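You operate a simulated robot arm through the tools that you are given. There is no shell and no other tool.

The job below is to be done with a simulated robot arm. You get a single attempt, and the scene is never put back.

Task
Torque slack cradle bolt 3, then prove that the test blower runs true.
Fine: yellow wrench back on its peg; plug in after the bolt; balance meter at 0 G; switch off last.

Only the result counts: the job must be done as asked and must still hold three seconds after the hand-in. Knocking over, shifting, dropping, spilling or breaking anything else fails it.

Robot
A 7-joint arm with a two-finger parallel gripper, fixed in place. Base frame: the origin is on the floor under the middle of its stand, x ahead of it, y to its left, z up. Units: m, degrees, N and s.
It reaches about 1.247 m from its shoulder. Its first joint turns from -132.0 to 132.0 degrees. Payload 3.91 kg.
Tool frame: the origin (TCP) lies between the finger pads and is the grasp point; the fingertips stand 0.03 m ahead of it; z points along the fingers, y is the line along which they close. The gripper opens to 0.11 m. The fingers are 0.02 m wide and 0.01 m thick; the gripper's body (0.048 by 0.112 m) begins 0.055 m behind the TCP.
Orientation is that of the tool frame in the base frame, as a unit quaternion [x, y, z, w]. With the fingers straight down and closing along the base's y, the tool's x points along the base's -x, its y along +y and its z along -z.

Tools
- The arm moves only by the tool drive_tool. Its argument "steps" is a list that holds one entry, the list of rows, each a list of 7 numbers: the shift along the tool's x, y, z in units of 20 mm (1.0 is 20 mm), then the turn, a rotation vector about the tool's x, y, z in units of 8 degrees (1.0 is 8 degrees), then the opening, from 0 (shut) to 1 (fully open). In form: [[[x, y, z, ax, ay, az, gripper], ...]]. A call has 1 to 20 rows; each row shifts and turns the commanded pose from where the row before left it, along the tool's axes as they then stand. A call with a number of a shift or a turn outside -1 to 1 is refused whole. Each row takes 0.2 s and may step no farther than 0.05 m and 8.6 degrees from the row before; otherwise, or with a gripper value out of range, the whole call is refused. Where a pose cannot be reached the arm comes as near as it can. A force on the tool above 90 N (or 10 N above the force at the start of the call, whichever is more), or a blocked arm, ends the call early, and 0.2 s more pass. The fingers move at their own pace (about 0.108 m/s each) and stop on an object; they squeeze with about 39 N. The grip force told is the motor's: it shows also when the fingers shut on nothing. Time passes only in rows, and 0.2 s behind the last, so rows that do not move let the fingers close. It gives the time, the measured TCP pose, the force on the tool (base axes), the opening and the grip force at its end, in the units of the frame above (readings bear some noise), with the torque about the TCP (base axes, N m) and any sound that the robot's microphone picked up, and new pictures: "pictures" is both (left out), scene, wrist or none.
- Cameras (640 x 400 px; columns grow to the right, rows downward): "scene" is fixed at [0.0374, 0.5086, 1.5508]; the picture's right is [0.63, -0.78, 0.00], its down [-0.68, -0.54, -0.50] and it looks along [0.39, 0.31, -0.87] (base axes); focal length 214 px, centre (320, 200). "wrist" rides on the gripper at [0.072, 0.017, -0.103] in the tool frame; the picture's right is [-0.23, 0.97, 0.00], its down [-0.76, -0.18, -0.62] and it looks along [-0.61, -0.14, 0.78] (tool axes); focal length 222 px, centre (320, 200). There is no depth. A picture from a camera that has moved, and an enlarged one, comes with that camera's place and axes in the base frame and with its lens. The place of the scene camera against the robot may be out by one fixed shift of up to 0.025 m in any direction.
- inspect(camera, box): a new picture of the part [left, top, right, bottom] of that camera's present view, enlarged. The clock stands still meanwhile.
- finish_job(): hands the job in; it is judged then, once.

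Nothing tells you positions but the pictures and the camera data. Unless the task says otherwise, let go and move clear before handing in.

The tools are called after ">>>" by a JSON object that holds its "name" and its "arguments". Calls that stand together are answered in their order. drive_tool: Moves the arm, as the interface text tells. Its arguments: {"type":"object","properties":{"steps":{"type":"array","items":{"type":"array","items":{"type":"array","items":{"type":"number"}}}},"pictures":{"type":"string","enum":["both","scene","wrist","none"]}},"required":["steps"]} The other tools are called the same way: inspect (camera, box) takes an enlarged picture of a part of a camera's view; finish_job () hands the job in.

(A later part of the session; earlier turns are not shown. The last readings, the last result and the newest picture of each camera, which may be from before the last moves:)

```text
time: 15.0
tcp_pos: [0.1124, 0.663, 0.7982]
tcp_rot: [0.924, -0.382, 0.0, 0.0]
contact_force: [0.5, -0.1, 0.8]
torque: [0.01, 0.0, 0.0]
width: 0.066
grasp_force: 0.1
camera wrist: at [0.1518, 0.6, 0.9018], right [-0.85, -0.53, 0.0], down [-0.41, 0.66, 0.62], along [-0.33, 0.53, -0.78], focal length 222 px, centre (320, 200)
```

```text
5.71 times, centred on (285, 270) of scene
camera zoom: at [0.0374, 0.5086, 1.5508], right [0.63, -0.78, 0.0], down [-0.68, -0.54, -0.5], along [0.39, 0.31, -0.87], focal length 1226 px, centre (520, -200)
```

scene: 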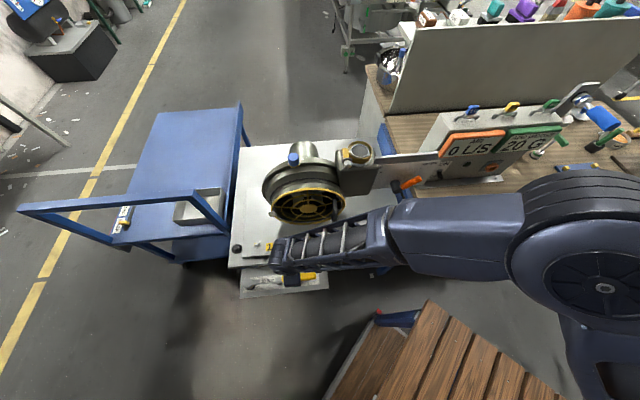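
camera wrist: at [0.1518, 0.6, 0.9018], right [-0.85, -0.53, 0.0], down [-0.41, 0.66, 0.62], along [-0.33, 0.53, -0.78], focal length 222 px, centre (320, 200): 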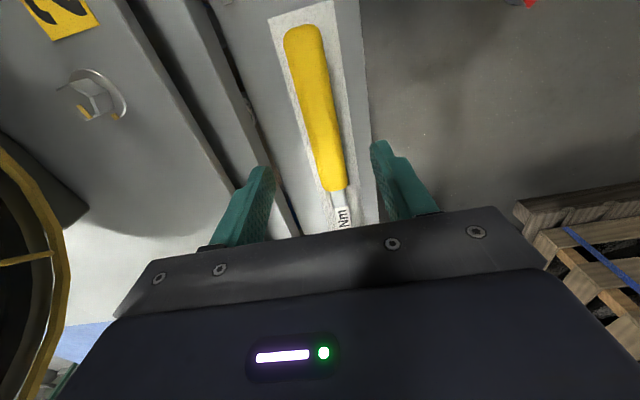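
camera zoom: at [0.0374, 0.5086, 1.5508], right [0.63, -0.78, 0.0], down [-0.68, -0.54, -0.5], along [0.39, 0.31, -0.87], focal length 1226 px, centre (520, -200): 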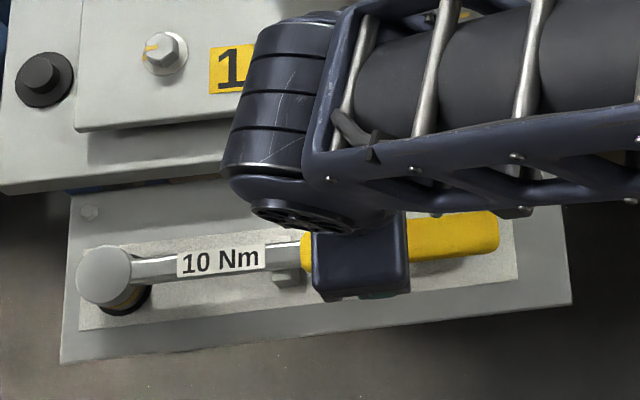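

Alignment is within about 1° and 2 mm. I'll descend to z ≈ 0.702 and close on the handle.

>>> {"name": "drive_tool", "arguments": {"steps": [[[0, 0, 0.96, 0, 0, 0, 0.6], [0, 0, 0.96, 0, 0, 0, 0.6], [0, 0, 0.96, 0, 0, 0, 0.6], [0, 0, 0.96, 0, 0, 0, 0.6], [0, 0, 0.96, 0, 0, 0, 0.6], [0, 0, 0, 0, 0, 0, 0.6]]]}}

```text
time: 16.3
tcp_pos: [0.1136, 0.6648, 0.7103]
tcp_rot: [0.924, -0.382, 0.001, -0.003]
contact_force: [3.9, -16.5, 24.6]
torque: [-1.26, 0.51, 0.59]
width: 0.0704
grasp_force: 3.7
stopped in row 6: the force on the tool passed its limit at 95 N (the readings are from after the stop); the commanded pose is now the measured one
camera wrist: at [0.1525, 0.6006, 0.8133], right [-0.85, -0.53, 0.0], down [-0.41, 0.66, 0.62], along [-0.33, 0.53, -0.78], focal length 222 px, centre (320, 200)
```

scene: 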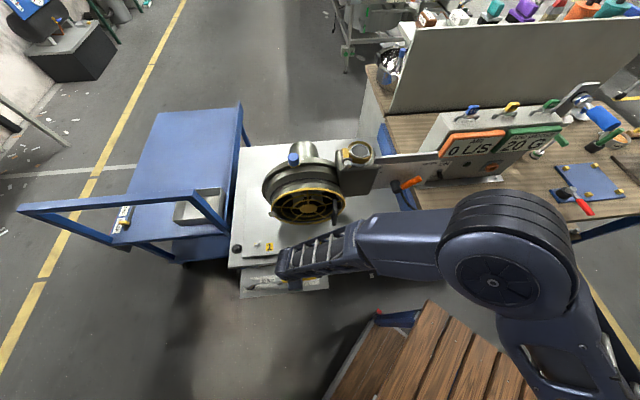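
wrist: 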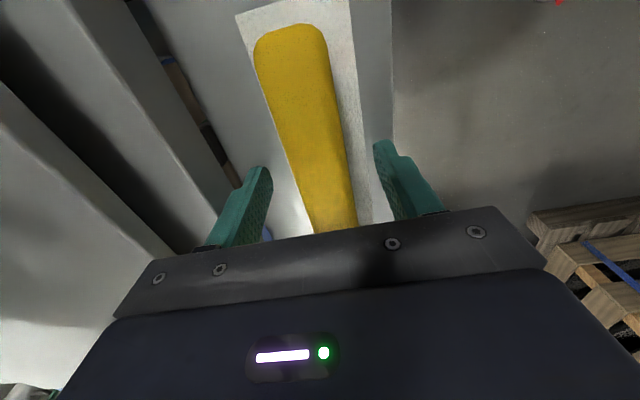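

The force is at the outer fingertip, which touched the board at tip height of about 0.68, so the board is slightly higher than I estimated. I'll back off 4 mm and close on the handle.

>>> {"name": "drive_tool", "arguments": {"steps": [[[0, 0, -0.2, 0, 0, 0, 0.6], [0, 0, 0, 0, 0, 0, 0.6]]]}}

>>> {"name": "inspect", "arguments": {"camera": "wrist", "box": [200, 0, 460, 250]}}

```text
time: 16.9
tcp_pos: [0.1137, 0.6643, 0.7118]
tcp_rot: [0.924, -0.383, 0.0, -0.003]
contact_force: [-0.1, 0.3, 0.2]
torque: [-0.03, -0.01, -0.03]
width: 0.066
grasp_force: 0.1
camera wrist: at [0.1522, 0.6017, 0.8156], right [-0.85, -0.53, 0.0], down [-0.41, 0.66, 0.63], along [-0.33, 0.53, -0.78], focal length 222 px, centre (320, 200)
```

scene: 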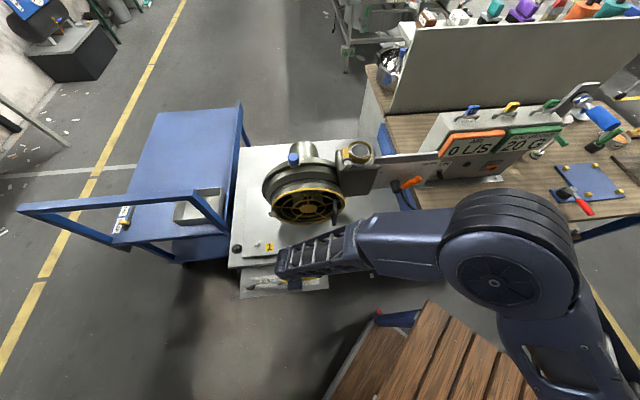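
wrist: 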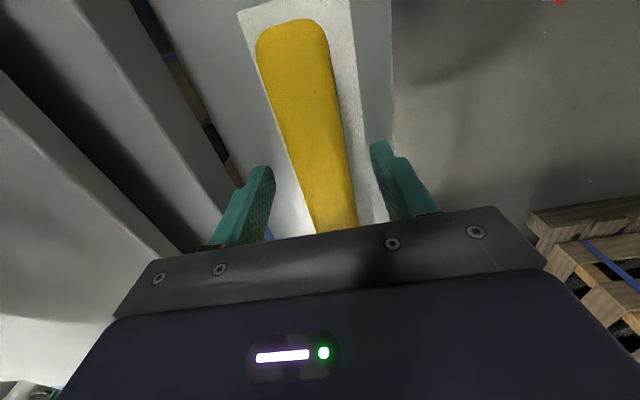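

```text
1.60 times, centred on (330, 125) of wrist
camera zoom: at [0.1522, 0.6017, 0.8156], right [-0.85, -0.53, 0.0], down [-0.41, 0.66, 0.63], along [-0.33, 0.53, -0.78], focal length 355 px, centre (304, 320)
```

zoom: 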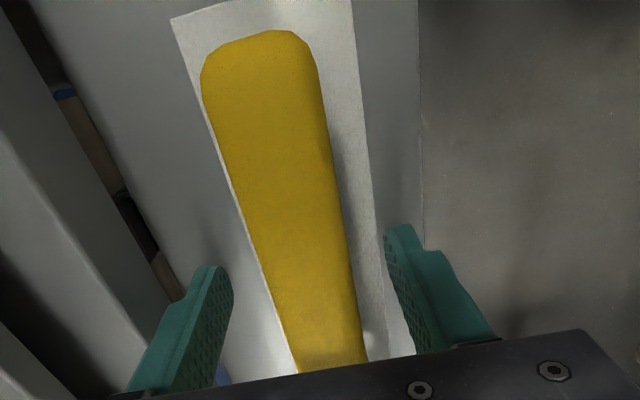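

The contact is cleared and the handle is centred between the fingers. Closing now.

>>> {"name": "drive_tool", "arguments": {"steps": [[[0, 0, 0, 0, 0, 0, 0.3], [0, 0, 0, 0, 0, 0, 0], [0, 0, 0, 0, 0, 0, 0], [0, 0, 0, 0, 0, 0, 0]]], "pictures": "wrist"}}

```text
time: 17.9
tcp_pos: [0.1109, 0.6623, 0.712]
tcp_rot: [0.924, -0.382, 0.001, -0.001]
contact_force: [-28.1, -47.8, 6.5]
torque: [-0.32, -0.3, 0.89]
width: 0.0256
grasp_force: 39.2
camera wrist: at [0.1502, 0.5997, 0.8155], right [-0.85, -0.53, 0.0], down [-0.42, 0.66, 0.62], along [-0.33, 0.53, -0.78], focal length 222 px, centre (320, 200)
```

wrist: 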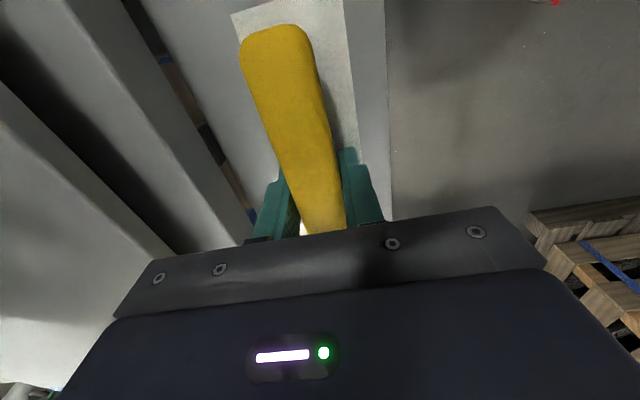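

The grip is firm at width 0.026, but a sideways load of about 55 N shows my centring is off toward the front. I'll ease the command that way to relax it.

>>> {"name": "drive_tool", "arguments": {"steps": [[[0, 0.1, 0, 0, 0, 0, 0], [0, 0.1, 0, 0, 0, 0, 0], [0, 0, 0, 0, 0, 0, 0]]], "pictures": "none"}}

```text
time: 18.7
tcp_pos: [0.1104, 0.6627, 0.7125]
tcp_rot: [0.923, -0.384, 0.0, -0.003]
contact_force: [0.8, 0.3, -2.6]
torque: [-0.09, -0.1, -0.08]
width: 0.026
grasp_force: 39.3
```

Sideways load is gone. Now a slow vertical lift off the peg.

>>> {"name": "drive_tool", "arguments": {"steps": [[[0, 0, -0.3, 0, 0, 0, 0], [0, 0, -0.5, 0, 0, 0, 0], [0, 0, -0.5, 0, 0, 0, 0], [0, 0, -0.7, 0, 0, 0, 0], [0, 0, -1, 0, 0, 0, 0], [0, 0, 0, 0, 0, 0, 0]]]}}

```text
time: 20.1
tcp_pos: [0.1102, 0.6618, 0.7726]
tcp_rot: [0.924, -0.383, 0.0, -0.003]
contact_force: [0.1, 0.0, -3.6]
torque: [-0.11, -0.1, -0.02]
width: 0.0256
grasp_force: 39.2
camera wrist: at [0.1485, 0.5979, 0.8758], right [-0.85, -0.53, 0.0], down [-0.41, 0.66, 0.63], along [-0.33, 0.53, -0.78], focal length 222 px, centre (320, 200)
```

scene: 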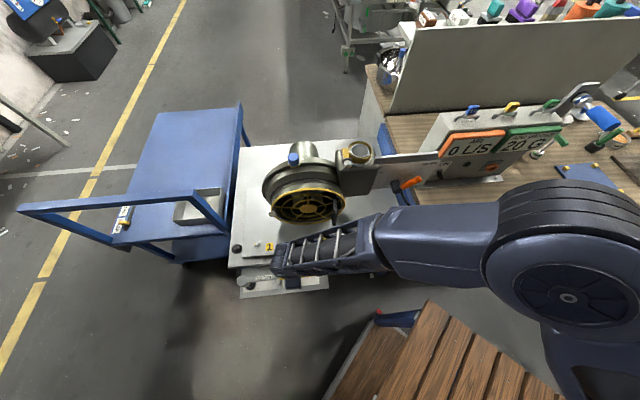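
wrist: 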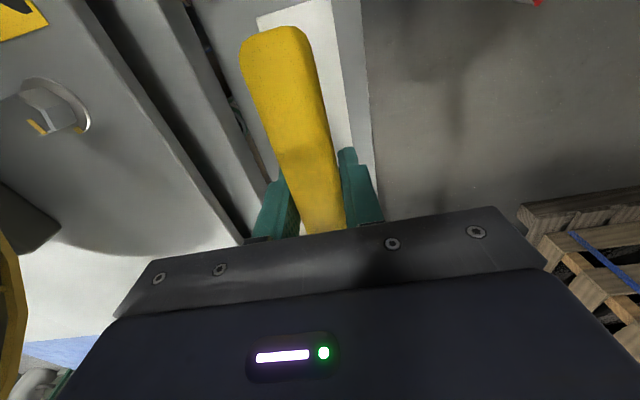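

The wrench is free (about 3.6 N weight). I'll look at the peg and wrench head in the scene view to learn the peg shape for the return.

>>> {"name": "inspect", "arguments": {"camera": "scene", "box": [235, 262, 335, 312]}}

>>> {"name": "inspect", "arguments": {"camera": "scene", "box": [236, 268, 286, 302]}}

```text
6.40 times, centred on (285, 287) of scene
camera zoom: at [0.0374, 0.5086, 1.5508], right [0.63, -0.78, 0.0], down [-0.68, -0.54, -0.5], along [0.39, 0.31, -0.87], focal length 1373 px, centre (544, -357)
```

zoom: 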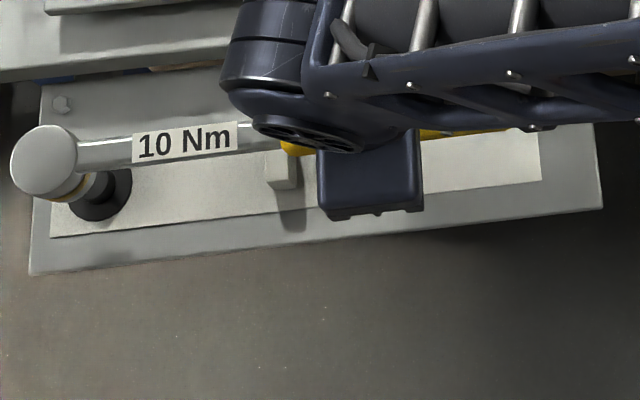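

```text
11.76 times, centred on (261, 285) of scene
camera zoom: at [0.0374, 0.5086, 1.5508], right [0.63, -0.78, 0.0], down [-0.68, -0.54, -0.5], along [0.39, 0.31, -0.87], focal length 2523 px, centre (1014, -800)
```

zoom: 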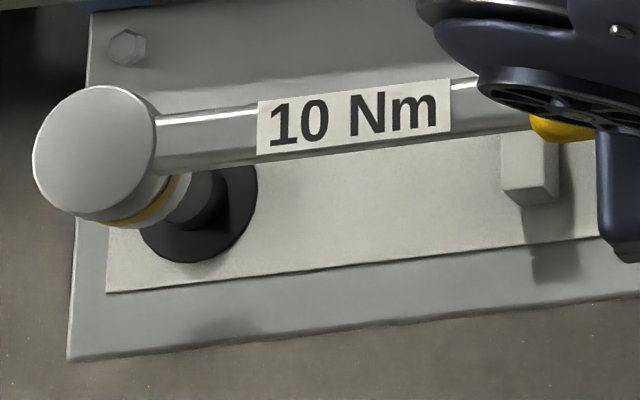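

The wrench is lifting off cleanly. I'll raise it more and shift right, in front of the guard, so the wrist camera can measure bolt 3 accurately from above.

>>> {"name": "drive_tool", "arguments": {"steps": [[[0, 0, -1, 0, 0, 0, 0], [0, 0, -1, 0, 0, 0, 0], [0, 0, -1, 0, 0, 0, 0], [0, 0, -1, 0, 0, 0, 0], [0, 0, -1, 0, 0, 0, 0], [0.95, -0.17, -0.39, 0, 0, 0, 0], [0.95, -0.17, -0.39, 0, 0, 0, 0], [0.95, -0.17, -0.39, 0, 0, 0, 0], [0.95, -0.17, -0.39, 0, 0, 0, 0], [0.95, -0.17, -0.39, 0, 0, 0, 0], [0.95, -0.17, -0.39, 0, 0, 0, 0], [0.95, -0.17, -0.39, 0, 0, 0, 0], [0.95, -0.17, -0.39, 0, 0, 0, 0], [0.95, -0.17, -0.39, 0, 0, 0, 0], [0.95, -0.17, -0.39, 0, 0, 0, 0], [0, 0, 0, 0, 0, 0, 0]]]}}

>>> {"name": "inspect", "arguments": {"camera": "wrist", "box": [160, 0, 280, 80]}}

```text
time: 23.5
tcp_pos: [0.269, 0.5518, 0.9521]
tcp_rot: [0.924, -0.382, 0.0, -0.002]
contact_force: [-0.2, 1.1, -3.1]
torque: [-0.12, -0.13, 0.0]
width: 0.0254
grasp_force: 38.9
camera wrist: at [0.3073, 0.4875, 1.0546], right [-0.85, -0.53, 0.0], down [-0.41, 0.66, 0.63], along [-0.33, 0.53, -0.78], focal length 222 px, centre (320, 200)
```

scene: 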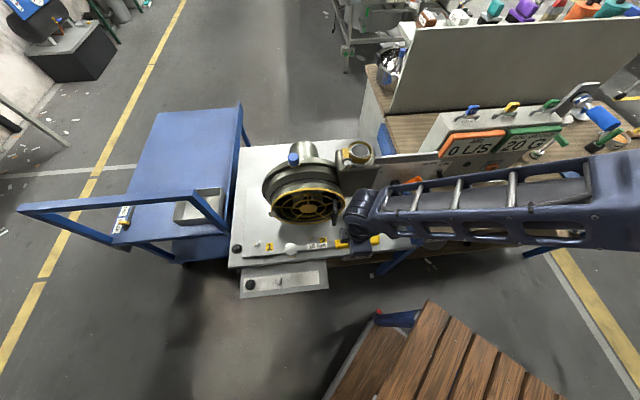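
wrist: 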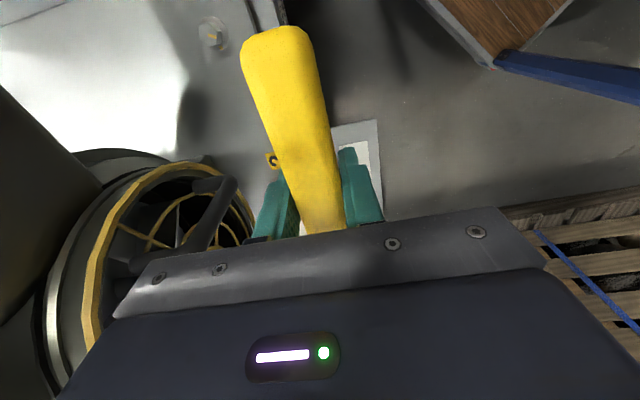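

```text
5.00 times, centred on (220, 40) of wrist
camera zoom: at [0.3073, 0.4875, 1.0546], right [-0.85, -0.53, 0.0], down [-0.41, 0.66, 0.63], along [-0.33, 0.53, -0.78], focal length 1111 px, centre (820, 1000)
```

zoom: 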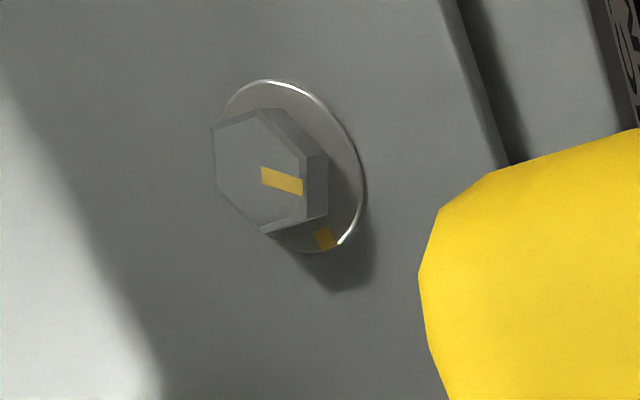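

Bolt 3 is very clear: the stripe is turned off the washer mark and needs clockwise turning. I'll take a second view a little to the right to fix its position by triangulation.

>>> {"name": "drive_tool", "arguments": {"steps": [[[1, 0.3, 0, 0, 0, 0, 0], [1, 0.3, 0, 0, 0, 0, 0], [1, 0.3, 0, 0, 0, 0, 0], [1, 0.3, 0, 0, 0, 0, 0], [1, 0.3, 0, 0, 0, 0, 0], [0, 0, 0, 0, 0, 0, 0]]]}}

>>> {"name": "inspect", "arguments": {"camera": "wrist", "box": [180, 80, 280, 160]}}

>>> {"name": "inspect", "arguments": {"camera": "scene", "box": [280, 215, 400, 265]}}

```text
time: 24.9
tcp_pos: [0.3183, 0.4579, 0.9513]
tcp_rot: [0.924, -0.383, 0.001, -0.002]
contact_force: [0.9, -0.6, -2.9]
torque: [-0.11, -0.1, -0.01]
width: 0.0256
grasp_force: 39.2
camera wrist: at [0.3562, 0.3949, 1.054], right [-0.85, -0.53, 0.0], down [-0.41, 0.66, 0.63], along [-0.33, 0.53, -0.78], focal length 222 px, centre (320, 200)
```

scene: 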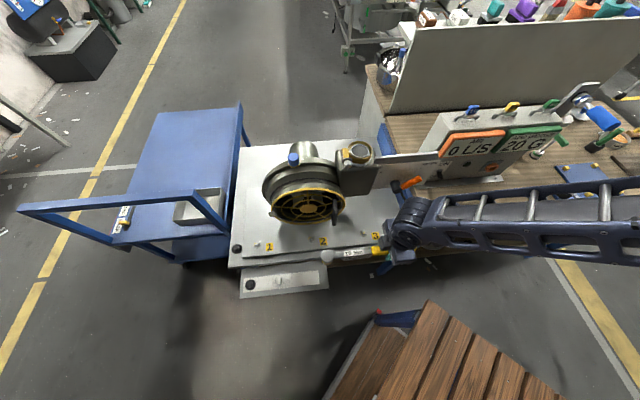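
wrist: 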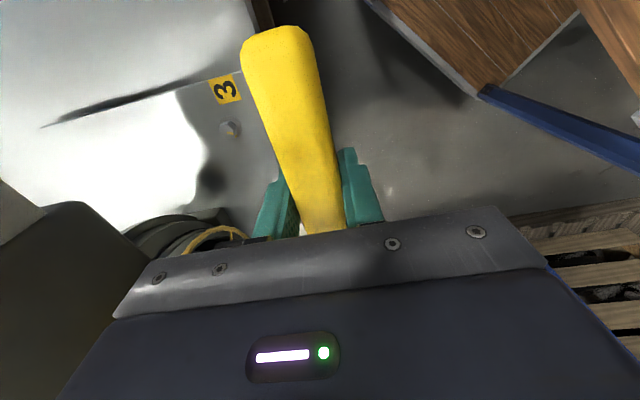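

```text
5.00 times, centred on (230, 120) of wrist
camera zoom: at [0.3562, 0.3949, 1.054], right [-0.85, -0.53, 0.0], down [-0.41, 0.66, 0.63], along [-0.33, 0.53, -0.78], focal length 1111 px, centre (770, 600)
```

zoom: 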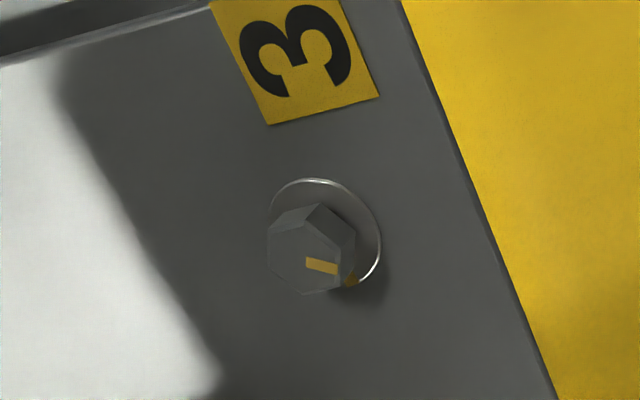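

```text
5.33 times, centred on (340, 240) of scene
camera zoom: at [0.0374, 0.5086, 1.5508], right [0.63, -0.78, 0.0], down [-0.68, -0.54, -0.5], along [0.39, 0.31, -0.87], focal length 1144 px, centre (213, -13)
```

zoom: 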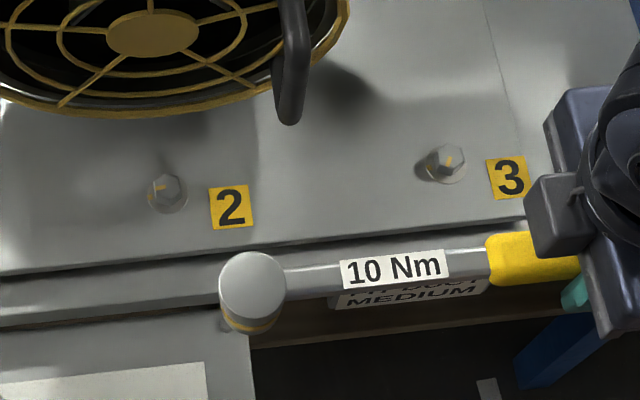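

Both wrist views agree: bolt 3's axis is at (0.402, 0.560), its head top at z ≈ 0.766, and it needs about 64° clockwise to reach the mark. I'll pull back clear of the guard and rotate the wrench so its flats can match the hex (head pointing at azimuth 79°).

>>> {"name": "drive_tool", "arguments": {"steps": [[[1, 0.626, 0, 0, 0, 0, 0], [1, 0.626, 0, 0, 0, 0, 0], [1, 0.626, 0, 0, 0, 0, 0], [1, 0.626, 0, 0, 0, 0, 0], [1, 0.626, 0, 0, 0, 0, 0], [1, 0.626, 0, 0, 0, 0, 0], [0, 0, 0, 0, 0, 1, 0], [0, 0, 0, 0, 0, 1, 0], [0, 0, 0, 0, 0, 1, 0], [0, 0, 0, 0, 0, 1, 0], [0, 0, 0, 0, 0, 1, 0], [0, 0, 0, 0, 0, 1, 0], [0, 0, 0, 0, 0, 1, 0], [0, 0, 0, 0, 0, 0, 0]]]}}

```text
time: 27.9
tcp_pos: [0.3494, 0.3199, 0.9495]
tcp_rot: [-0.635, 0.772, 0.001, 0.002]
contact_force: [-0.1, -0.1, -3.3]
torque: [-0.14, 0.0, -0.01]
width: 0.0253
grasp_force: 38.5
camera wrist: at [0.3184, 0.2524, 1.0525], right [-0.91, 0.41, 0.0], down [0.32, 0.71, 0.63], along [0.26, 0.57, -0.78], focal length 222 px, centre (320, 200)
```

scene: 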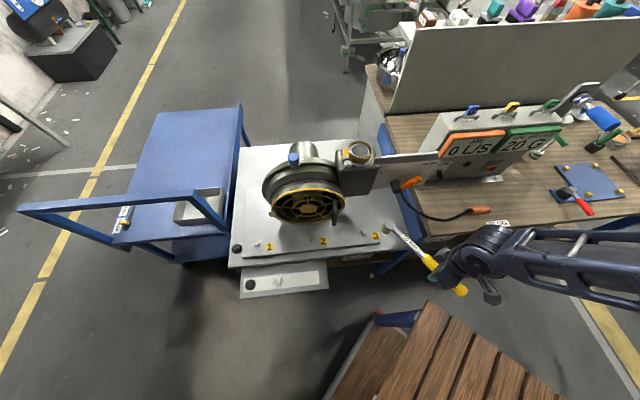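
wrist: 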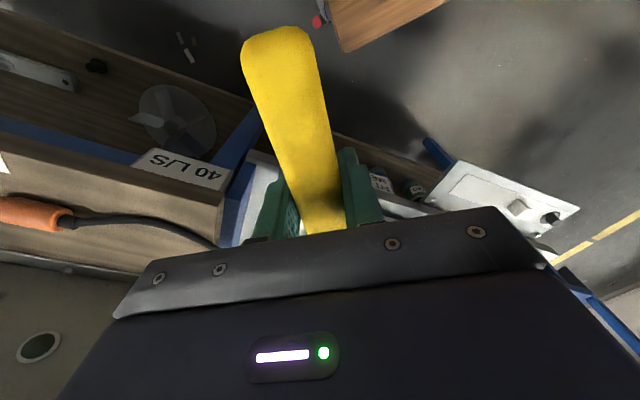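

The wrench now points toward bolt 3. I'll move the head above the bolt at TCP z ≈ 0.84 and check the alignment in the scene camera.

>>> {"name": "drive_tool", "arguments": {"steps": [[[-0.479, -0.045, 0.9, 0, 0, 0, 0], [-0.479, -0.045, 0.9, 0, 0, 0, 0], [-0.479, -0.045, 0.9, 0, 0, 0, 0], [-0.479, -0.045, 0.9, 0, 0, 0, 0], [-0.479, -0.045, 0.9, 0, 0, 0, 0], [-0.479, -0.045, 0.9, 0, 0, 0, 0], [0, 0, 0, 0, 0, 0, 0]]]}}

>>> {"name": "inspect", "arguments": {"camera": "scene", "box": [330, 210, 430, 272]}}

```text
time: 29.5
tcp_pos: [0.367, 0.3762, 0.841]
tcp_rot: [-0.637, 0.771, 0.002, 0.003]
contact_force: [-0.6, 0.1, -3.3]
torque: [-0.16, 0.03, 0.04]
width: 0.0253
grasp_force: 38.8
camera wrist: at [0.3357, 0.3079, 0.9439], right [-0.91, 0.41, 0.0], down [0.32, 0.71, 0.63], along [0.26, 0.57, -0.78], focal length 222 px, centre (320, 200)
```

scene: 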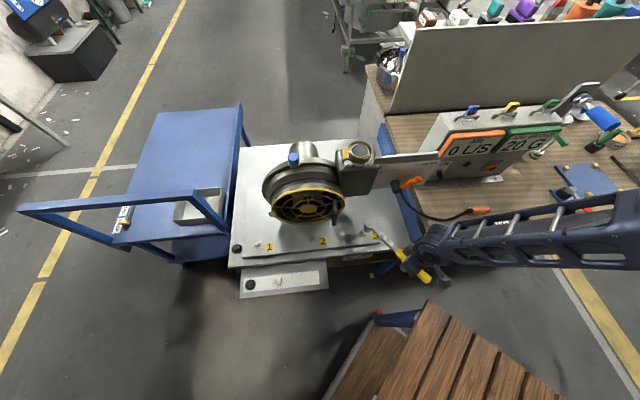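
wrist: 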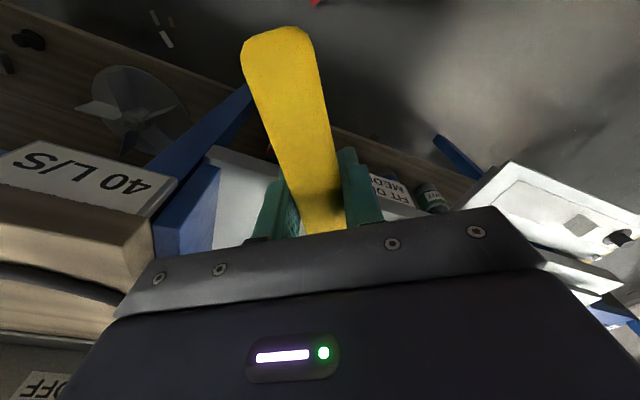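

```text
6.40 times, centred on (380, 241) of scene
camera zoom: at [0.0374, 0.5086, 1.5508], right [0.63, -0.78, 0.0], down [-0.68, -0.54, -0.5], along [0.39, 0.31, -0.87], focal length 1373 px, centre (-64, -62)
```

zoom: 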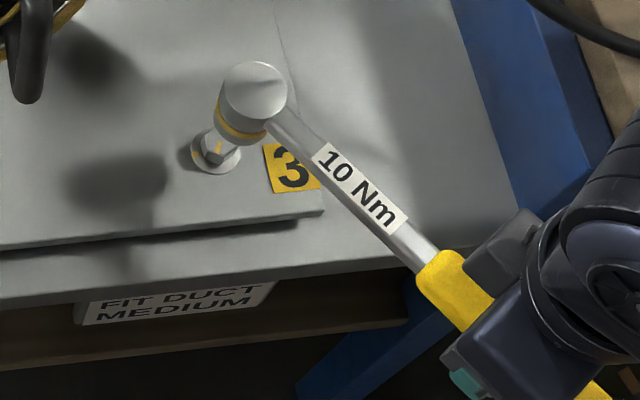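

The head is nearly over bolt 3. I'll zoom in tighter to judge the remaining offset.

>>> {"name": "inspect", "arguments": {"camera": "scene", "box": [355, 216, 387, 242]}}

```text
15.38 times, centred on (371, 229) of scene
camera zoom: at [0.0374, 0.5086, 1.5508], right [0.63, -0.78, 0.0], down [-0.68, -0.54, -0.5], along [0.39, 0.31, -0.87], focal length 3300 px, centre (-465, -246)
```

zoom: 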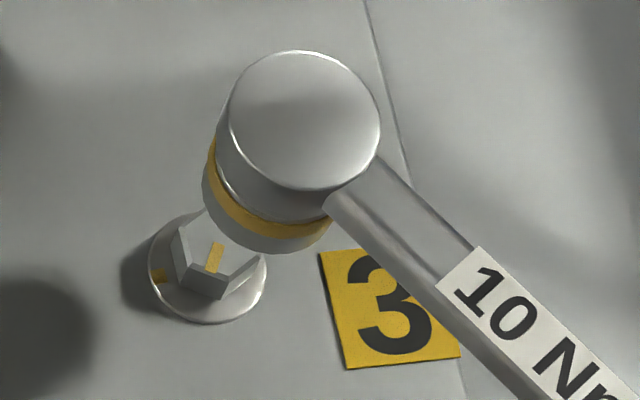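

The socket looks about 5 mm short of the bolt axis toward the robot. I'll correct that and lower to just above the bolt head.

>>> {"name": "drive_tool", "arguments": {"steps": [[[-0.13, -0.025, 0.7, 0, 0, 0, 0], [-0.13, -0.025, 0.7, 0, 0, 0, 0], [0, 0, 0.6, 0, 0, 0, 0], [0, 0, 0, 0, 0, 0, 0]]], "pictures": "none"}}

>>> {"name": "inspect", "arguments": {"camera": "scene", "box": [355, 220, 387, 246]}}

```text
time: 30.5
tcp_pos: [0.3687, 0.3805, 0.8018]
tcp_rot: [-0.636, 0.772, 0.001, 0.003]
contact_force: [-0.1, 0.2, -3.7]
torque: [-0.16, 0.04, 0.0]
width: 0.0254
grasp_force: 38.8
```

```text
15.38 times, centred on (371, 233) of scene
camera zoom: at [0.0374, 0.5086, 1.5508], right [0.63, -0.78, 0.0], down [-0.68, -0.54, -0.5], along [0.39, 0.31, -0.87], focal length 3300 px, centre (-465, -308)
```

zoom: 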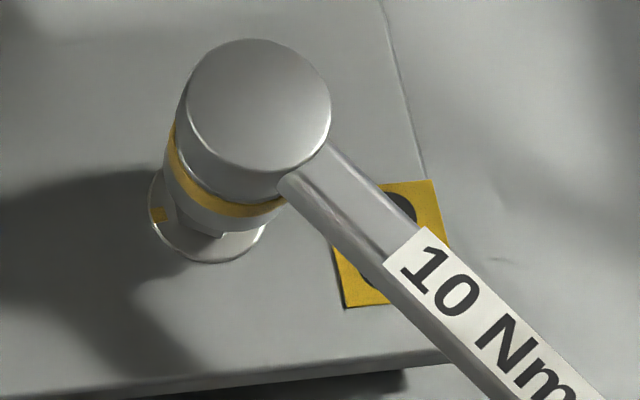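

The socket axis is now on the bolt axis within about 2 mm. I'll lower gently and watch the force.

>>> {"name": "drive_tool", "arguments": {"steps": [[[0, 0, 0.25, 0, 0, 0, 0], [0, 0, 0.25, 0, 0, 0, 0], [0, 0, 0.2, 0, 0, 0, 0], [0, 0, 0, 0, 0, 0, 0]]], "pictures": "none"}}

>>> {"name": "inspect", "arguments": {"camera": "scene", "box": [355, 220, 387, 246]}}

```text
time: 31.5
tcp_pos: [0.368, 0.3814, 0.788]
tcp_rot: [-0.637, 0.771, 0.001, 0.003]
contact_force: [-0.2, 0.0, -3.4]
torque: [-0.18, 0.06, 0.04]
width: 0.0253
grasp_force: 39.1
```

```text
15.38 times, centred on (371, 233) of scene
camera zoom: at [0.0374, 0.5086, 1.5508], right [0.63, -0.78, 0.0], down [-0.68, -0.54, -0.5], along [0.39, 0.31, -0.87], focal length 3300 px, centre (-465, -308)
```

zoom: 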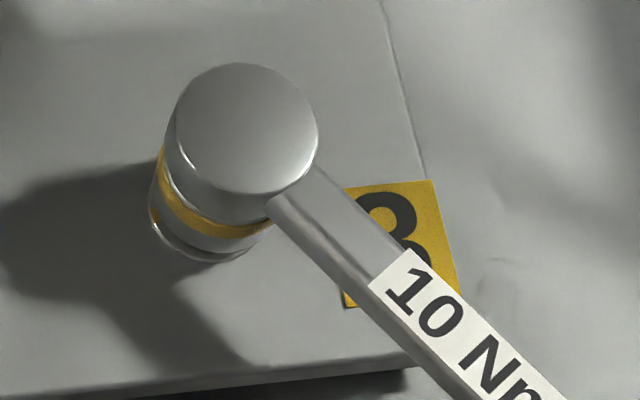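

No contact yet, so I continue lowering in small steps.

>>> {"name": "drive_tool", "arguments": {"steps": [[[0, 0, 0.15, 0, 0, 0, 0], [0, 0, 0.15, 0, 0, 0, 0], [0, 0, 0.15, 0, 0, 0, 0], [0, 0, 0, 0, 0, 0, 0]]], "pictures": "none"}}

>>> {"name": "inspect", "arguments": {"camera": "scene", "box": [355, 220, 387, 246]}}

```text
time: 32.5
tcp_pos: [0.3689, 0.3818, 0.78]
tcp_rot: [-0.636, 0.772, 0.002, 0.003]
contact_force: [-3.5, -8.9, 40.4]
torque: [1.22, -0.18, 0.28]
width: 0.0258
grasp_force: 38.8
```

```text
15.38 times, centred on (371, 233) of scene
camera zoom: at [0.0374, 0.5086, 1.5508], right [0.63, -0.78, 0.0], down [-0.68, -0.54, -0.5], along [0.39, 0.31, -0.87], focal length 3300 px, centre (-465, -308)
```

zoom: 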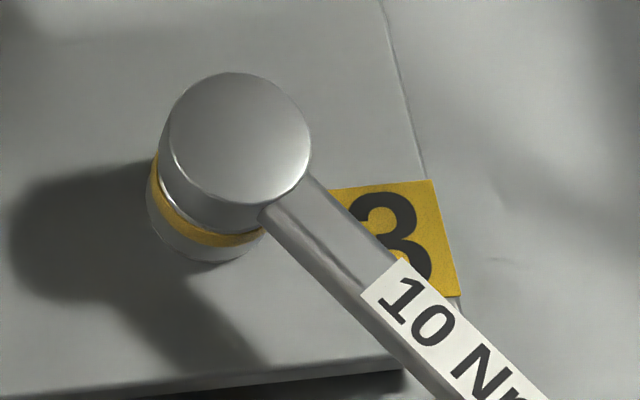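

There is a 40 N contact at TCP z = 0.78, but its torque is small, so I need to know what is touching. I'll inspect both views.

>>> {"name": "inspect", "arguments": {"camera": "wrist", "box": [180, 100, 480, 280]}}

>>> {"name": "inspect", "arguments": {"camera": "scene", "box": [345, 215, 465, 290]}}

```text
2.13 times, centred on (330, 190) of wrist
camera zoom: at [0.3375, 0.3131, 0.8829], right [-0.91, 0.41, 0.0], down [0.32, 0.71, 0.63], along [0.26, 0.57, -0.78], focal length 474 px, centre (299, 221)
```

zoom: 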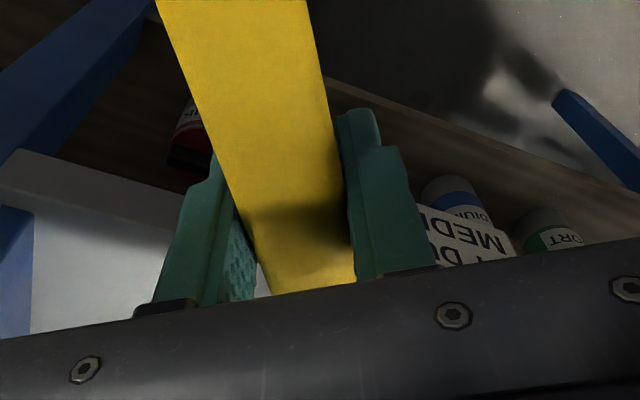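

```text
5.33 times, centred on (405, 252) of scene
camera zoom: at [0.0374, 0.5086, 1.5508], right [0.63, -0.78, 0.0], down [-0.68, -0.54, -0.5], along [0.39, 0.31, -0.87], focal length 1144 px, centre (-133, -80)
```

zoom: 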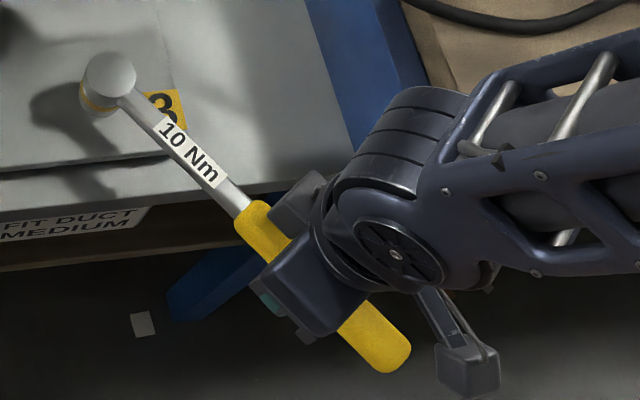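

The wrench seems seated over the washer and nothing else looks blocked. I'll raise 2–3 mm and compare forces to find which contact is loading.

>>> {"name": "drive_tool", "arguments": {"steps": [[[0, 0, -0.12, 0, 0, 0, 0], [0, 0, 0, 0, 0, 0, 0]]], "pictures": "none"}}

>>> {"name": "drive_tool", "arguments": {"steps": [[[0, 0, -0.12, 0, 0, 0, 0], [0, 0, 0, 0, 0, 0, 0]]], "pictures": "none"}}

```text
time: 33.1
tcp_pos: [0.3676, 0.3823, 0.7806]
tcp_rot: [-0.636, 0.772, 0.0, 0.002]
contact_force: [-0.5, -0.1, 4.1]
torque: [-1.39, 0.21, 0.09]
width: 0.0258
grasp_force: 39.1
```

```text
time: 33.7
tcp_pos: [0.3688, 0.382, 0.7845]
tcp_rot: [-0.636, 0.771, 0.001, 0.003]
contact_force: [-0.4, -0.1, -3.2]
torque: [-0.17, 0.05, 0.05]
width: 0.0258
grasp_force: 39.0
```

Contact starts around TCP z ≈ 0.782, where the socket bottoms out on the washer. At 0.7845 it already surrounds the hex with no load. I'll start a slow clockwise arc about the bolt axis and watch the forces and sound.

>>> {"name": "drive_tool", "arguments": {"steps": [[[-0.01, 0.32, 0.05, 0, 0, 0.25, 0], [-0.01, 0.32, 0, 0, 0, 0.25, 0], [-0.01, 0.32, 0, 0, 0, 0.25, 0], [-0.01, 0.32, 0, 0, 0, 0.25, 0], [0, 0, 0, 0, 0, 0, 0]]], "pictures": "none"}}

>>> {"name": "inspect", "arguments": {"camera": "scene", "box": [345, 215, 445, 285]}}

```text
time: 34.9
tcp_pos: [0.3444, 0.3892, 0.7839]
tcp_rot: [-0.58, 0.815, 0.002, 0.003]
contact_force: [0.2, 0.7, -3.2]
torque: [-0.13, 0.06, 0.03]
width: 0.0258
grasp_force: 39.3
```

```text
5.71 times, centred on (395, 250) of scene
camera zoom: at [0.0374, 0.5086, 1.5508], right [0.63, -0.78, 0.0], down [-0.68, -0.54, -0.5], along [0.39, 0.31, -0.87], focal length 1226 px, centre (-109, -86)
```

zoom: 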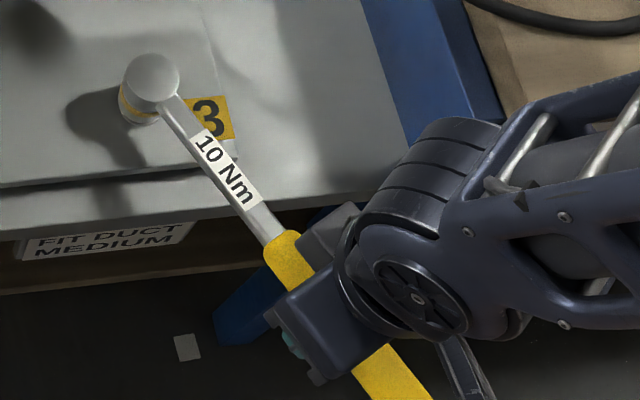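

No resistance through the first 8°, so the bolt is either spinning free or not yet gripped. I'll continue the arc in stages.

>>> {"name": "drive_tool", "arguments": {"steps": [[[-0.03, 0.63, 0, 0, 0, 0.5, 0], [-0.03, 0.63, 0, 0, 0, 0.5, 0], [-0.03, 0.63, 0, 0, 0, 0.5, 0], [-0.03, 0.63, 0, 0, 0, 0.5, 0], [-0.03, 0.63, 0, 0, 0, 0.5, 0], [0, 0, 0, 0, 0, 0, 0]]], "pictures": "none"}}

>>> {"name": "inspect", "arguments": {"camera": "scene", "box": [345, 215, 445, 285]}}

```text
time: 36.3
tcp_pos: [0.2889, 0.42, 0.7832]
tcp_rot: [-0.431, 0.902, 0.002, 0.002]
contact_force: [-1.4, -3.7, -4.0]
torque: [-0.19, 0.13, -0.14]
width: 0.0254
grasp_force: 39.3
```

```text
5.71 times, centred on (395, 250) of scene
camera zoom: at [0.0374, 0.5086, 1.5508], right [0.63, -0.78, 0.0], down [-0.68, -0.54, -0.5], along [0.39, 0.31, -0.87], focal length 1226 px, centre (-109, -86)
```

zoom: 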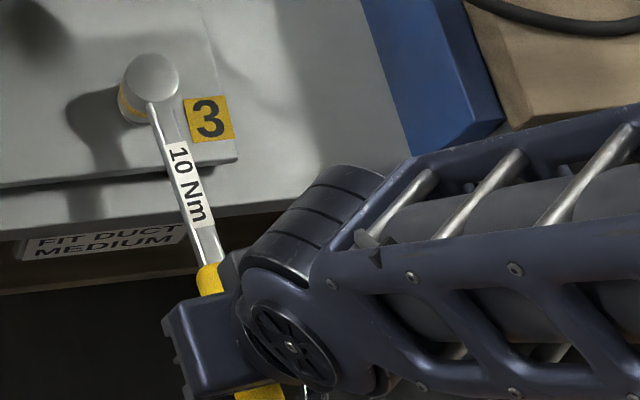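

Still little resistance after 28°; a small pull suggests the socket is touching the hex. I'll continue, watching for torque build-up.

>>> {"name": "drive_tool", "arguments": {"steps": [[[-0.03, 0.63, 0, 0, 0, 0.5, 0], [-0.03, 0.63, 0, 0, 0, 0.5, 0], [-0.03, 0.63, 0, 0, 0, 0.5, 0], [-0.03, 0.63, 0, 0, 0, 0.5, 0], [-0.03, 0.63, 0, 0, 0, 0.5, 0], [0, 0, 0, 0, 0, 0, 0]]], "pictures": "none"}}

>>> {"name": "inspect", "arguments": {"camera": "scene", "box": [345, 215, 445, 285]}}

```text
time: 37.7
tcp_pos: [0.2481, 0.4672, 0.7828]
tcp_rot: [-0.267, 0.964, 0.001, 0.002]
contact_force: [-3.3, -4.0, -3.9]
torque: [-0.24, 0.39, -0.28]
width: 0.0256
grasp_force: 39.1
```

```text
5.71 times, centred on (395, 250) of scene
camera zoom: at [0.0374, 0.5086, 1.5508], right [0.63, -0.78, 0.0], down [-0.68, -0.54, -0.5], along [0.39, 0.31, -0.87], focal length 1226 px, centre (-109, -86)
```

zoom: 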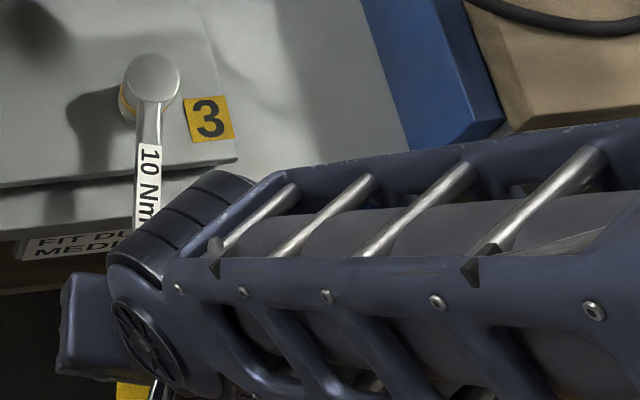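

48° so far with a slight drag of about 5 N. I'll continue the arc toward the expected 64° point with finer steps.

>>> {"name": "drive_tool", "arguments": {"steps": [[[-0.02, 0.47, 0, 0, 0, 0.375, 0], [-0.02, 0.47, 0, 0, 0, 0.375, 0], [-0.02, 0.47, 0, 0, 0, 0.375, 0], [-0.02, 0.47, 0, 0, 0, 0.375, 0], [0, 0, 0, 0, 0, 0, 0]]], "pictures": "none"}}

>>> {"name": "drive_tool", "arguments": {"steps": [[[-0.02, 0.32, 0, 0, 0, 0.25, 0], [-0.02, 0.32, 0, 0, 0, 0.25, 0], [-0.02, 0.32, 0, 0, 0, 0.25, 0], [0, 0, 0, 0, 0, 0, 0]]], "pictures": "scene"}}

```text
time: 38.9
tcp_pos: [0.2328, 0.502, 0.7836]
tcp_rot: [-0.165, 0.986, 0.001, 0.002]
contact_force: [-4.7, -4.6, -2.7]
torque: [-0.14, 0.16, -0.6]
width: 0.0255
grasp_force: 39.4
```

```text
time: 39.9
tcp_pos: [0.2292, 0.5198, 0.7841]
tcp_rot: [-0.113, 0.994, 0.002, 0.002]
contact_force: [-6.6, -4.5, -3.9]
torque: [-0.13, 0.3, -0.54]
width: 0.0255
grasp_force: 38.6
```

scene: 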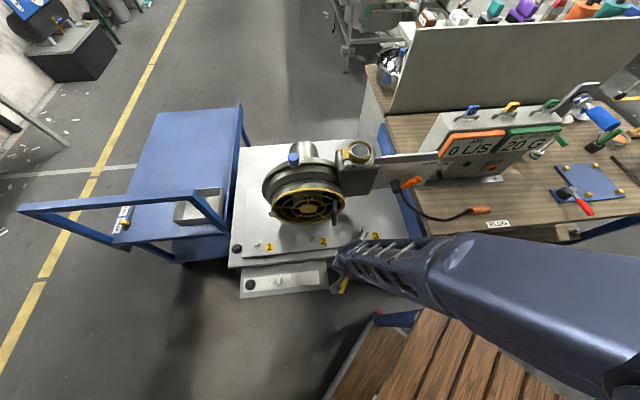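

No tangential resistance at 66° of wrench travel. I'll go a few degrees further, easing outward radially, to see if the bolt bites or the socket isn't gripping the hex.

>>> {"name": "drive_tool", "arguments": {"steps": [[[0.05, 0.32, 0, 0, 0, 0.25, 0], [0.05, 0.32, 0, 0, 0, 0.25, 0], [0.05, 0.32, 0, 0, 0, 0.25, 0], [0.04, 0.32, 0, 0, 0, 0.25, 0], [0, 0, 0, 0, 0, 0, 0]]], "pictures": "none"}}

>>> {"name": "inspect", "arguments": {"camera": "scene", "box": [345, 218, 395, 250]}}

```text
time: 41.1
tcp_pos: [0.2201, 0.5451, 0.7828]
tcp_rot: [-0.042, 0.999, 0.002, 0.001]
contact_force: [3.8, -0.8, -3.3]
torque: [-0.05, 0.05, -0.25]
width: 0.0257
grasp_force: 38.7
```

```text
12.50 times, centred on (370, 234) of scene
camera zoom: at [0.0374, 0.5086, 1.5508], right [0.63, -0.78, 0.0], down [-0.68, -0.54, -0.5], along [0.39, 0.31, -0.87], focal length 2681 px, centre (-305, -225)
```

zoom: 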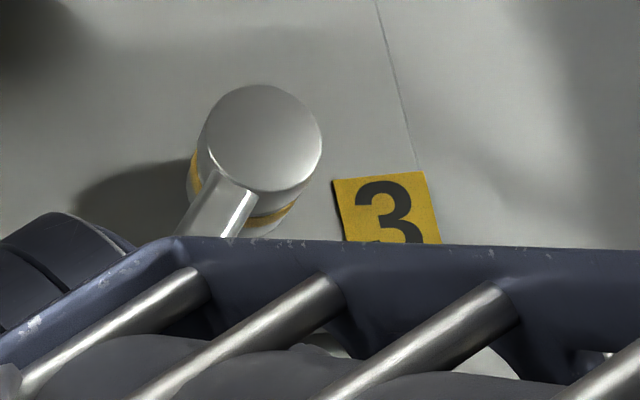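

There's still no torque at 74°. I'll lift the wrench off and look at the bolt's stripe to see whether it turned.

>>> {"name": "drive_tool", "arguments": {"steps": [[[0, 0, -1, 0, 0, 0, 0], [0, 0, -1, 0, 0, 0, 0], [0, 0, -1, 0, 0, 0, 0], [1, 0, 0, 0, 0, 0, 0], [1, 0, 0, 0, 0, 0, 0], [1, 0, 0, 0, 0, 0, 0], [0, 0, 0, 0, 0, 0, 0]]], "pictures": "scene"}}

>>> {"name": "inspect", "arguments": {"camera": "scene", "box": [345, 225, 395, 257]}}

```text
time: 42.7
tcp_pos: [0.1612, 0.5399, 0.8426]
tcp_rot: [-0.044, 0.999, 0.002, 0.001]
contact_force: [1.3, 0.0, -2.8]
torque: [0.0, 0.17, 0.0]
width: 0.0257
grasp_force: 39.3
```

scene: 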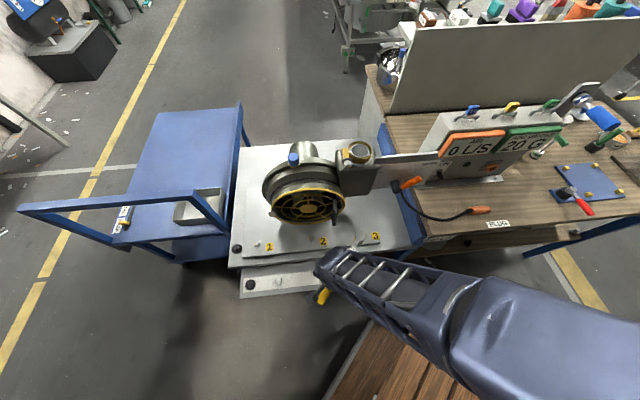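

```text
12.50 times, centred on (370, 241) of scene
camera zoom: at [0.0374, 0.5086, 1.5508], right [0.63, -0.78, 0.0], down [-0.68, -0.54, -0.5], along [0.39, 0.31, -0.87], focal length 2681 px, centre (-305, -312)
```

zoom: 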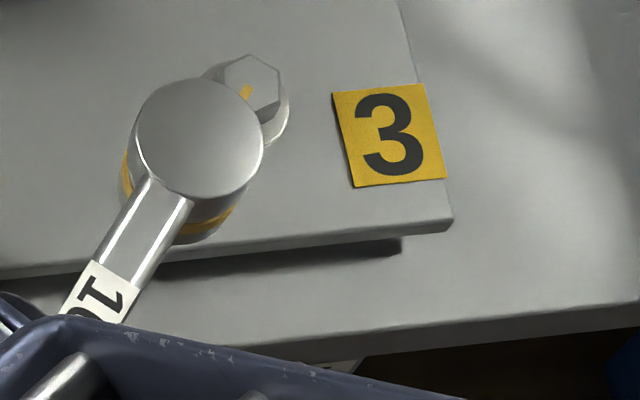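

The stripe hasn't moved, so the socket was turning around the hex without driving it; I was hovering about 2 mm above full seating. I'll swing back to the start angle in the air and this time seat it fully before turning.

>>> {"name": "drive_tool", "arguments": {"steps": [[[-0.0525, -0.973, 0, 0, 0, -0.771, 0], [-0.0525, -0.973, 0, 0, 0, -0.771, 0], [-0.0525, -0.973, 0, 0, 0, -0.771, 0], [-0.0525, -0.973, 0, 0, 0, -0.771, 0], [-0.0525, -0.973, 0, 0, 0, -0.771, 0], [-0.0525, -0.973, 0, 0, 0, -0.771, 0], [-0.0525, -0.973, 0, 0, 0, -0.771, 0], [-0.0525, -0.973, 0, 0, 0, -0.771, 0], [-0.0525, -0.973, 0, 0, 0, -0.771, 0], [-0.0525, -0.973, 0, 0, 0, -0.771, 0], [-0.0525, -0.973, 0, 0, 0, -0.771, 0], [-0.0525, -0.973, 0, 0, 0, -0.771, 0], [0, 0, 0, 0, 0, 0, 0]]], "pictures": "none"}}

>>> {"name": "inspect", "arguments": {"camera": "scene", "box": [350, 222, 400, 254]}}

```text
time: 45.5
tcp_pos: [0.307, 0.3785, 0.8436]
tcp_rot: [-0.636, 0.771, 0.001, 0.003]
contact_force: [-0.7, -0.8, -2.3]
torque: [-0.16, 0.05, 0.0]
width: 0.0257
grasp_force: 39.3
```

```text
12.50 times, centred on (375, 238) of scene
camera zoom: at [0.0374, 0.5086, 1.5508], right [0.63, -0.78, 0.0], down [-0.68, -0.54, -0.5], along [0.39, 0.31, -0.87], focal length 2681 px, centre (-368, -275)
```

zoom: 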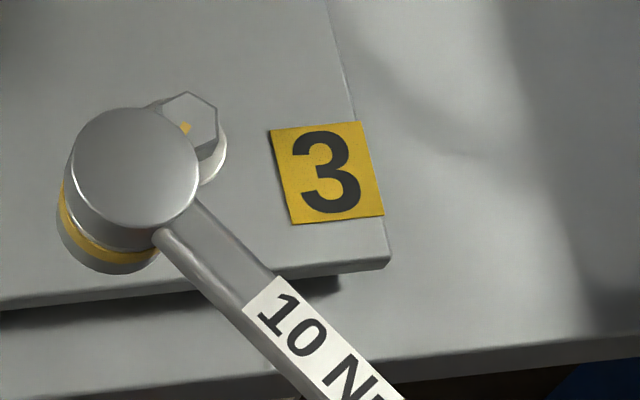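

Back at the start angle. I'll move over the bolt and lower in small steps to a light, full seating.

>>> {"name": "drive_tool", "arguments": {"steps": [[[-0.26, -1, 0, 0, 0, 0, 0], [-0.26, -1, 0, 0, 0, 0, 0], [-0.26, -1, 0, 0, 0, 0, 0], [0, 0, 0.9, 0, 0, 0, 0], [0, 0, 0.9, 0, 0, 0, 0], [0, 0, 0.6, 0, 0, 0, 0], [0, 0, 0.4, 0, 0, 0, 0], [0, 0, 0, 0, 0, 0, 0]]], "pictures": "none"}}

>>> {"name": "inspect", "arguments": {"camera": "scene", "box": [355, 220, 387, 246]}}

```text
time: 47.3
tcp_pos: [0.3701, 0.3811, 0.7851]
tcp_rot: [-0.636, 0.771, 0.001, 0.003]
contact_force: [-3.4, 0.0, -4.6]
torque: [-0.37, 0.15, 0.52]
width: 0.0258
grasp_force: 38.6
```

```text
15.38 times, centred on (371, 233) of scene
camera zoom: at [0.0374, 0.5086, 1.5508], right [0.63, -0.78, 0.0], down [-0.68, -0.54, -0.5], along [0.39, 0.31, -0.87], focal length 3300 px, centre (-465, -308)
```

zoom: 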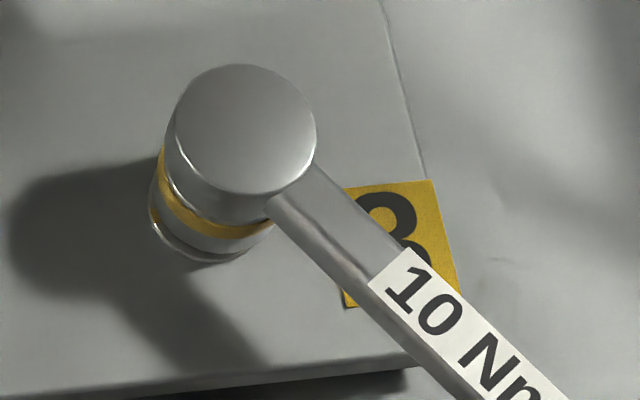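

The socket wall is touching the hex lightly. I'll recentre by 1 mm and press down to a light seating force.

>>> {"name": "drive_tool", "arguments": {"steps": [[[0, 0.065, 0.1, 0, 0, 0, 0], [0, 0, 0.1, 0, 0, 0, 0], [0, 0, 0, 0, 0, 0, 0]]], "pictures": "none"}}

```text
time: 48.1
tcp_pos: [0.368, 0.3824, 0.7826]
tcp_rot: [-0.636, 0.771, 0.001, 0.003]
contact_force: [0.1, -0.1, -2.5]
torque: [-0.17, 0.04, -0.04]
width: 0.0256
grasp_force: 39.1
```

>>> {"name": "drive_tool", "arguments": {"steps": [[[0, 0, 0.1, 0, 0, 0, 0], [0, 0, 0, 0, 0, 0, 0]]], "pictures": "none"}}

>>> {"name": "drive_tool", "arguments": {"steps": [[[0, 0, 0.06, 0, 0, 0, 0], [0, 0, 0, 0, 0, 0, 0]]], "pictures": "none"}}

```text
time: 48.7
tcp_pos: [0.3685, 0.3825, 0.7797]
tcp_rot: [-0.636, 0.772, 0.002, 0.003]
contact_force: [-0.1, 0.2, -2.3]
torque: [-0.13, 0.03, -0.01]
width: 0.0258
grasp_force: 39.1
```

```text
time: 49.3
tcp_pos: [0.3693, 0.3822, 0.779]
tcp_rot: [-0.635, 0.772, 0.001, 0.003]
contact_force: [0.3, -0.1, -3.9]
torque: [-0.18, 0.04, -0.03]
width: 0.0255
grasp_force: 39.0
```

No contact yet at 0.779, as the wrench must have shifted slightly in the grip earlier. I continue downward in small steps.

>>> {"name": "drive_tool", "arguments": {"steps": [[[0, 0, 0.08, 0, 0, 0, 0], [0, 0, 0.08, 0, 0, 0, 0], [0, 0, 0, 0, 0, 0, 0]]], "pictures": "none"}}

>>> {"name": "drive_tool", "arguments": {"steps": [[[0, 0, 0.08, 0, 0, 0, 0], [0, 0, 0, 0, 0, 0, 0]]], "pictures": "none"}}

>>> {"name": "inspect", "arguments": {"camera": "scene", "box": [355, 220, 387, 246]}}

```text
time: 50.1
tcp_pos: [0.3683, 0.3825, 0.7759]
tcp_rot: [-0.636, 0.772, 0.001, 0.003]
contact_force: [-0.8, -2.6, 3.8]
torque: [1.15, -0.17, 0.04]
width: 0.0256
grasp_force: 39.3
```

```text
time: 50.7
tcp_pos: [0.3688, 0.3828, 0.7735]
tcp_rot: [-0.636, 0.772, 0.0, 0.002]
contact_force: [-1.0, -3.7, 4.6]
torque: [0.97, -0.18, 0.04]
width: 0.0256
grasp_force: 39.0
```

```text
15.38 times, centred on (371, 233) of scene
camera zoom: at [0.0374, 0.5086, 1.5508], right [0.63, -0.78, 0.0], down [-0.68, -0.54, -0.5], along [0.39, 0.31, -0.87], focal length 3300 px, centre (-465, -308)
```

zoom: 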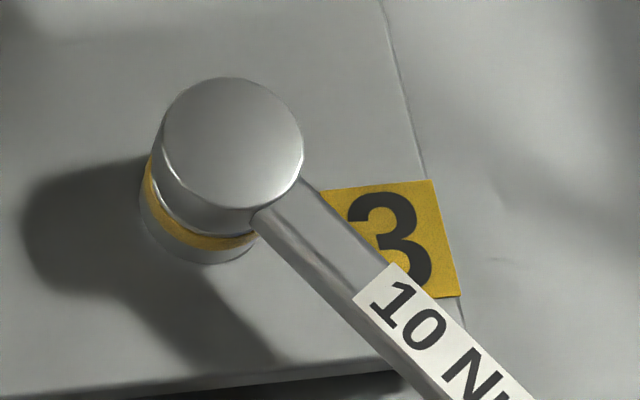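

The head is now resting on something with about 8 N of downward force. I'll try turning clockwise while seated.

>>> {"name": "drive_tool", "arguments": {"steps": [[[-0.01, 0.316, 0, 0, 0, 0.25, 0], [-0.01, 0.316, 0, 0, 0, 0.25, 0], [-0.01, 0.316, 0, 0, 0, 0.25, 0], [-0.01, 0.316, 0, 0, 0, 0.25, 0], [0, 0, 0, 0, 0, 0, 0]]], "pictures": "none"}}

>>> {"name": "drive_tool", "arguments": {"steps": [[[-0.01, 0.316, 0, 0, 0, 0.25, 0], [-0.01, 0.316, 0, 0, 0, 0.25, 0], [-0.01, 0.316, 0, 0, 0, 0.25, 0], [-0.01, 0.316, 0, 0, 0, 0.25, 0], [0, 0, 0, 0, 0, 0, 0]]], "pictures": "none"}}

```text
time: 51.9
tcp_pos: [0.3446, 0.3889, 0.7758]
tcp_rot: [-0.581, 0.814, 0.001, 0.002]
contact_force: [0.5, -0.2, -2.8]
torque: [-0.18, 0.04, -0.01]
width: 0.0255
grasp_force: 38.8
```

```text
time: 53.1
tcp_pos: [0.3221, 0.3993, 0.7766]
tcp_rot: [-0.522, 0.853, 0.001, 0.002]
contact_force: [-0.1, -2.6, -3.9]
torque: [-0.18, 0.06, -0.15]
width: 0.0255
grasp_force: 38.4
```

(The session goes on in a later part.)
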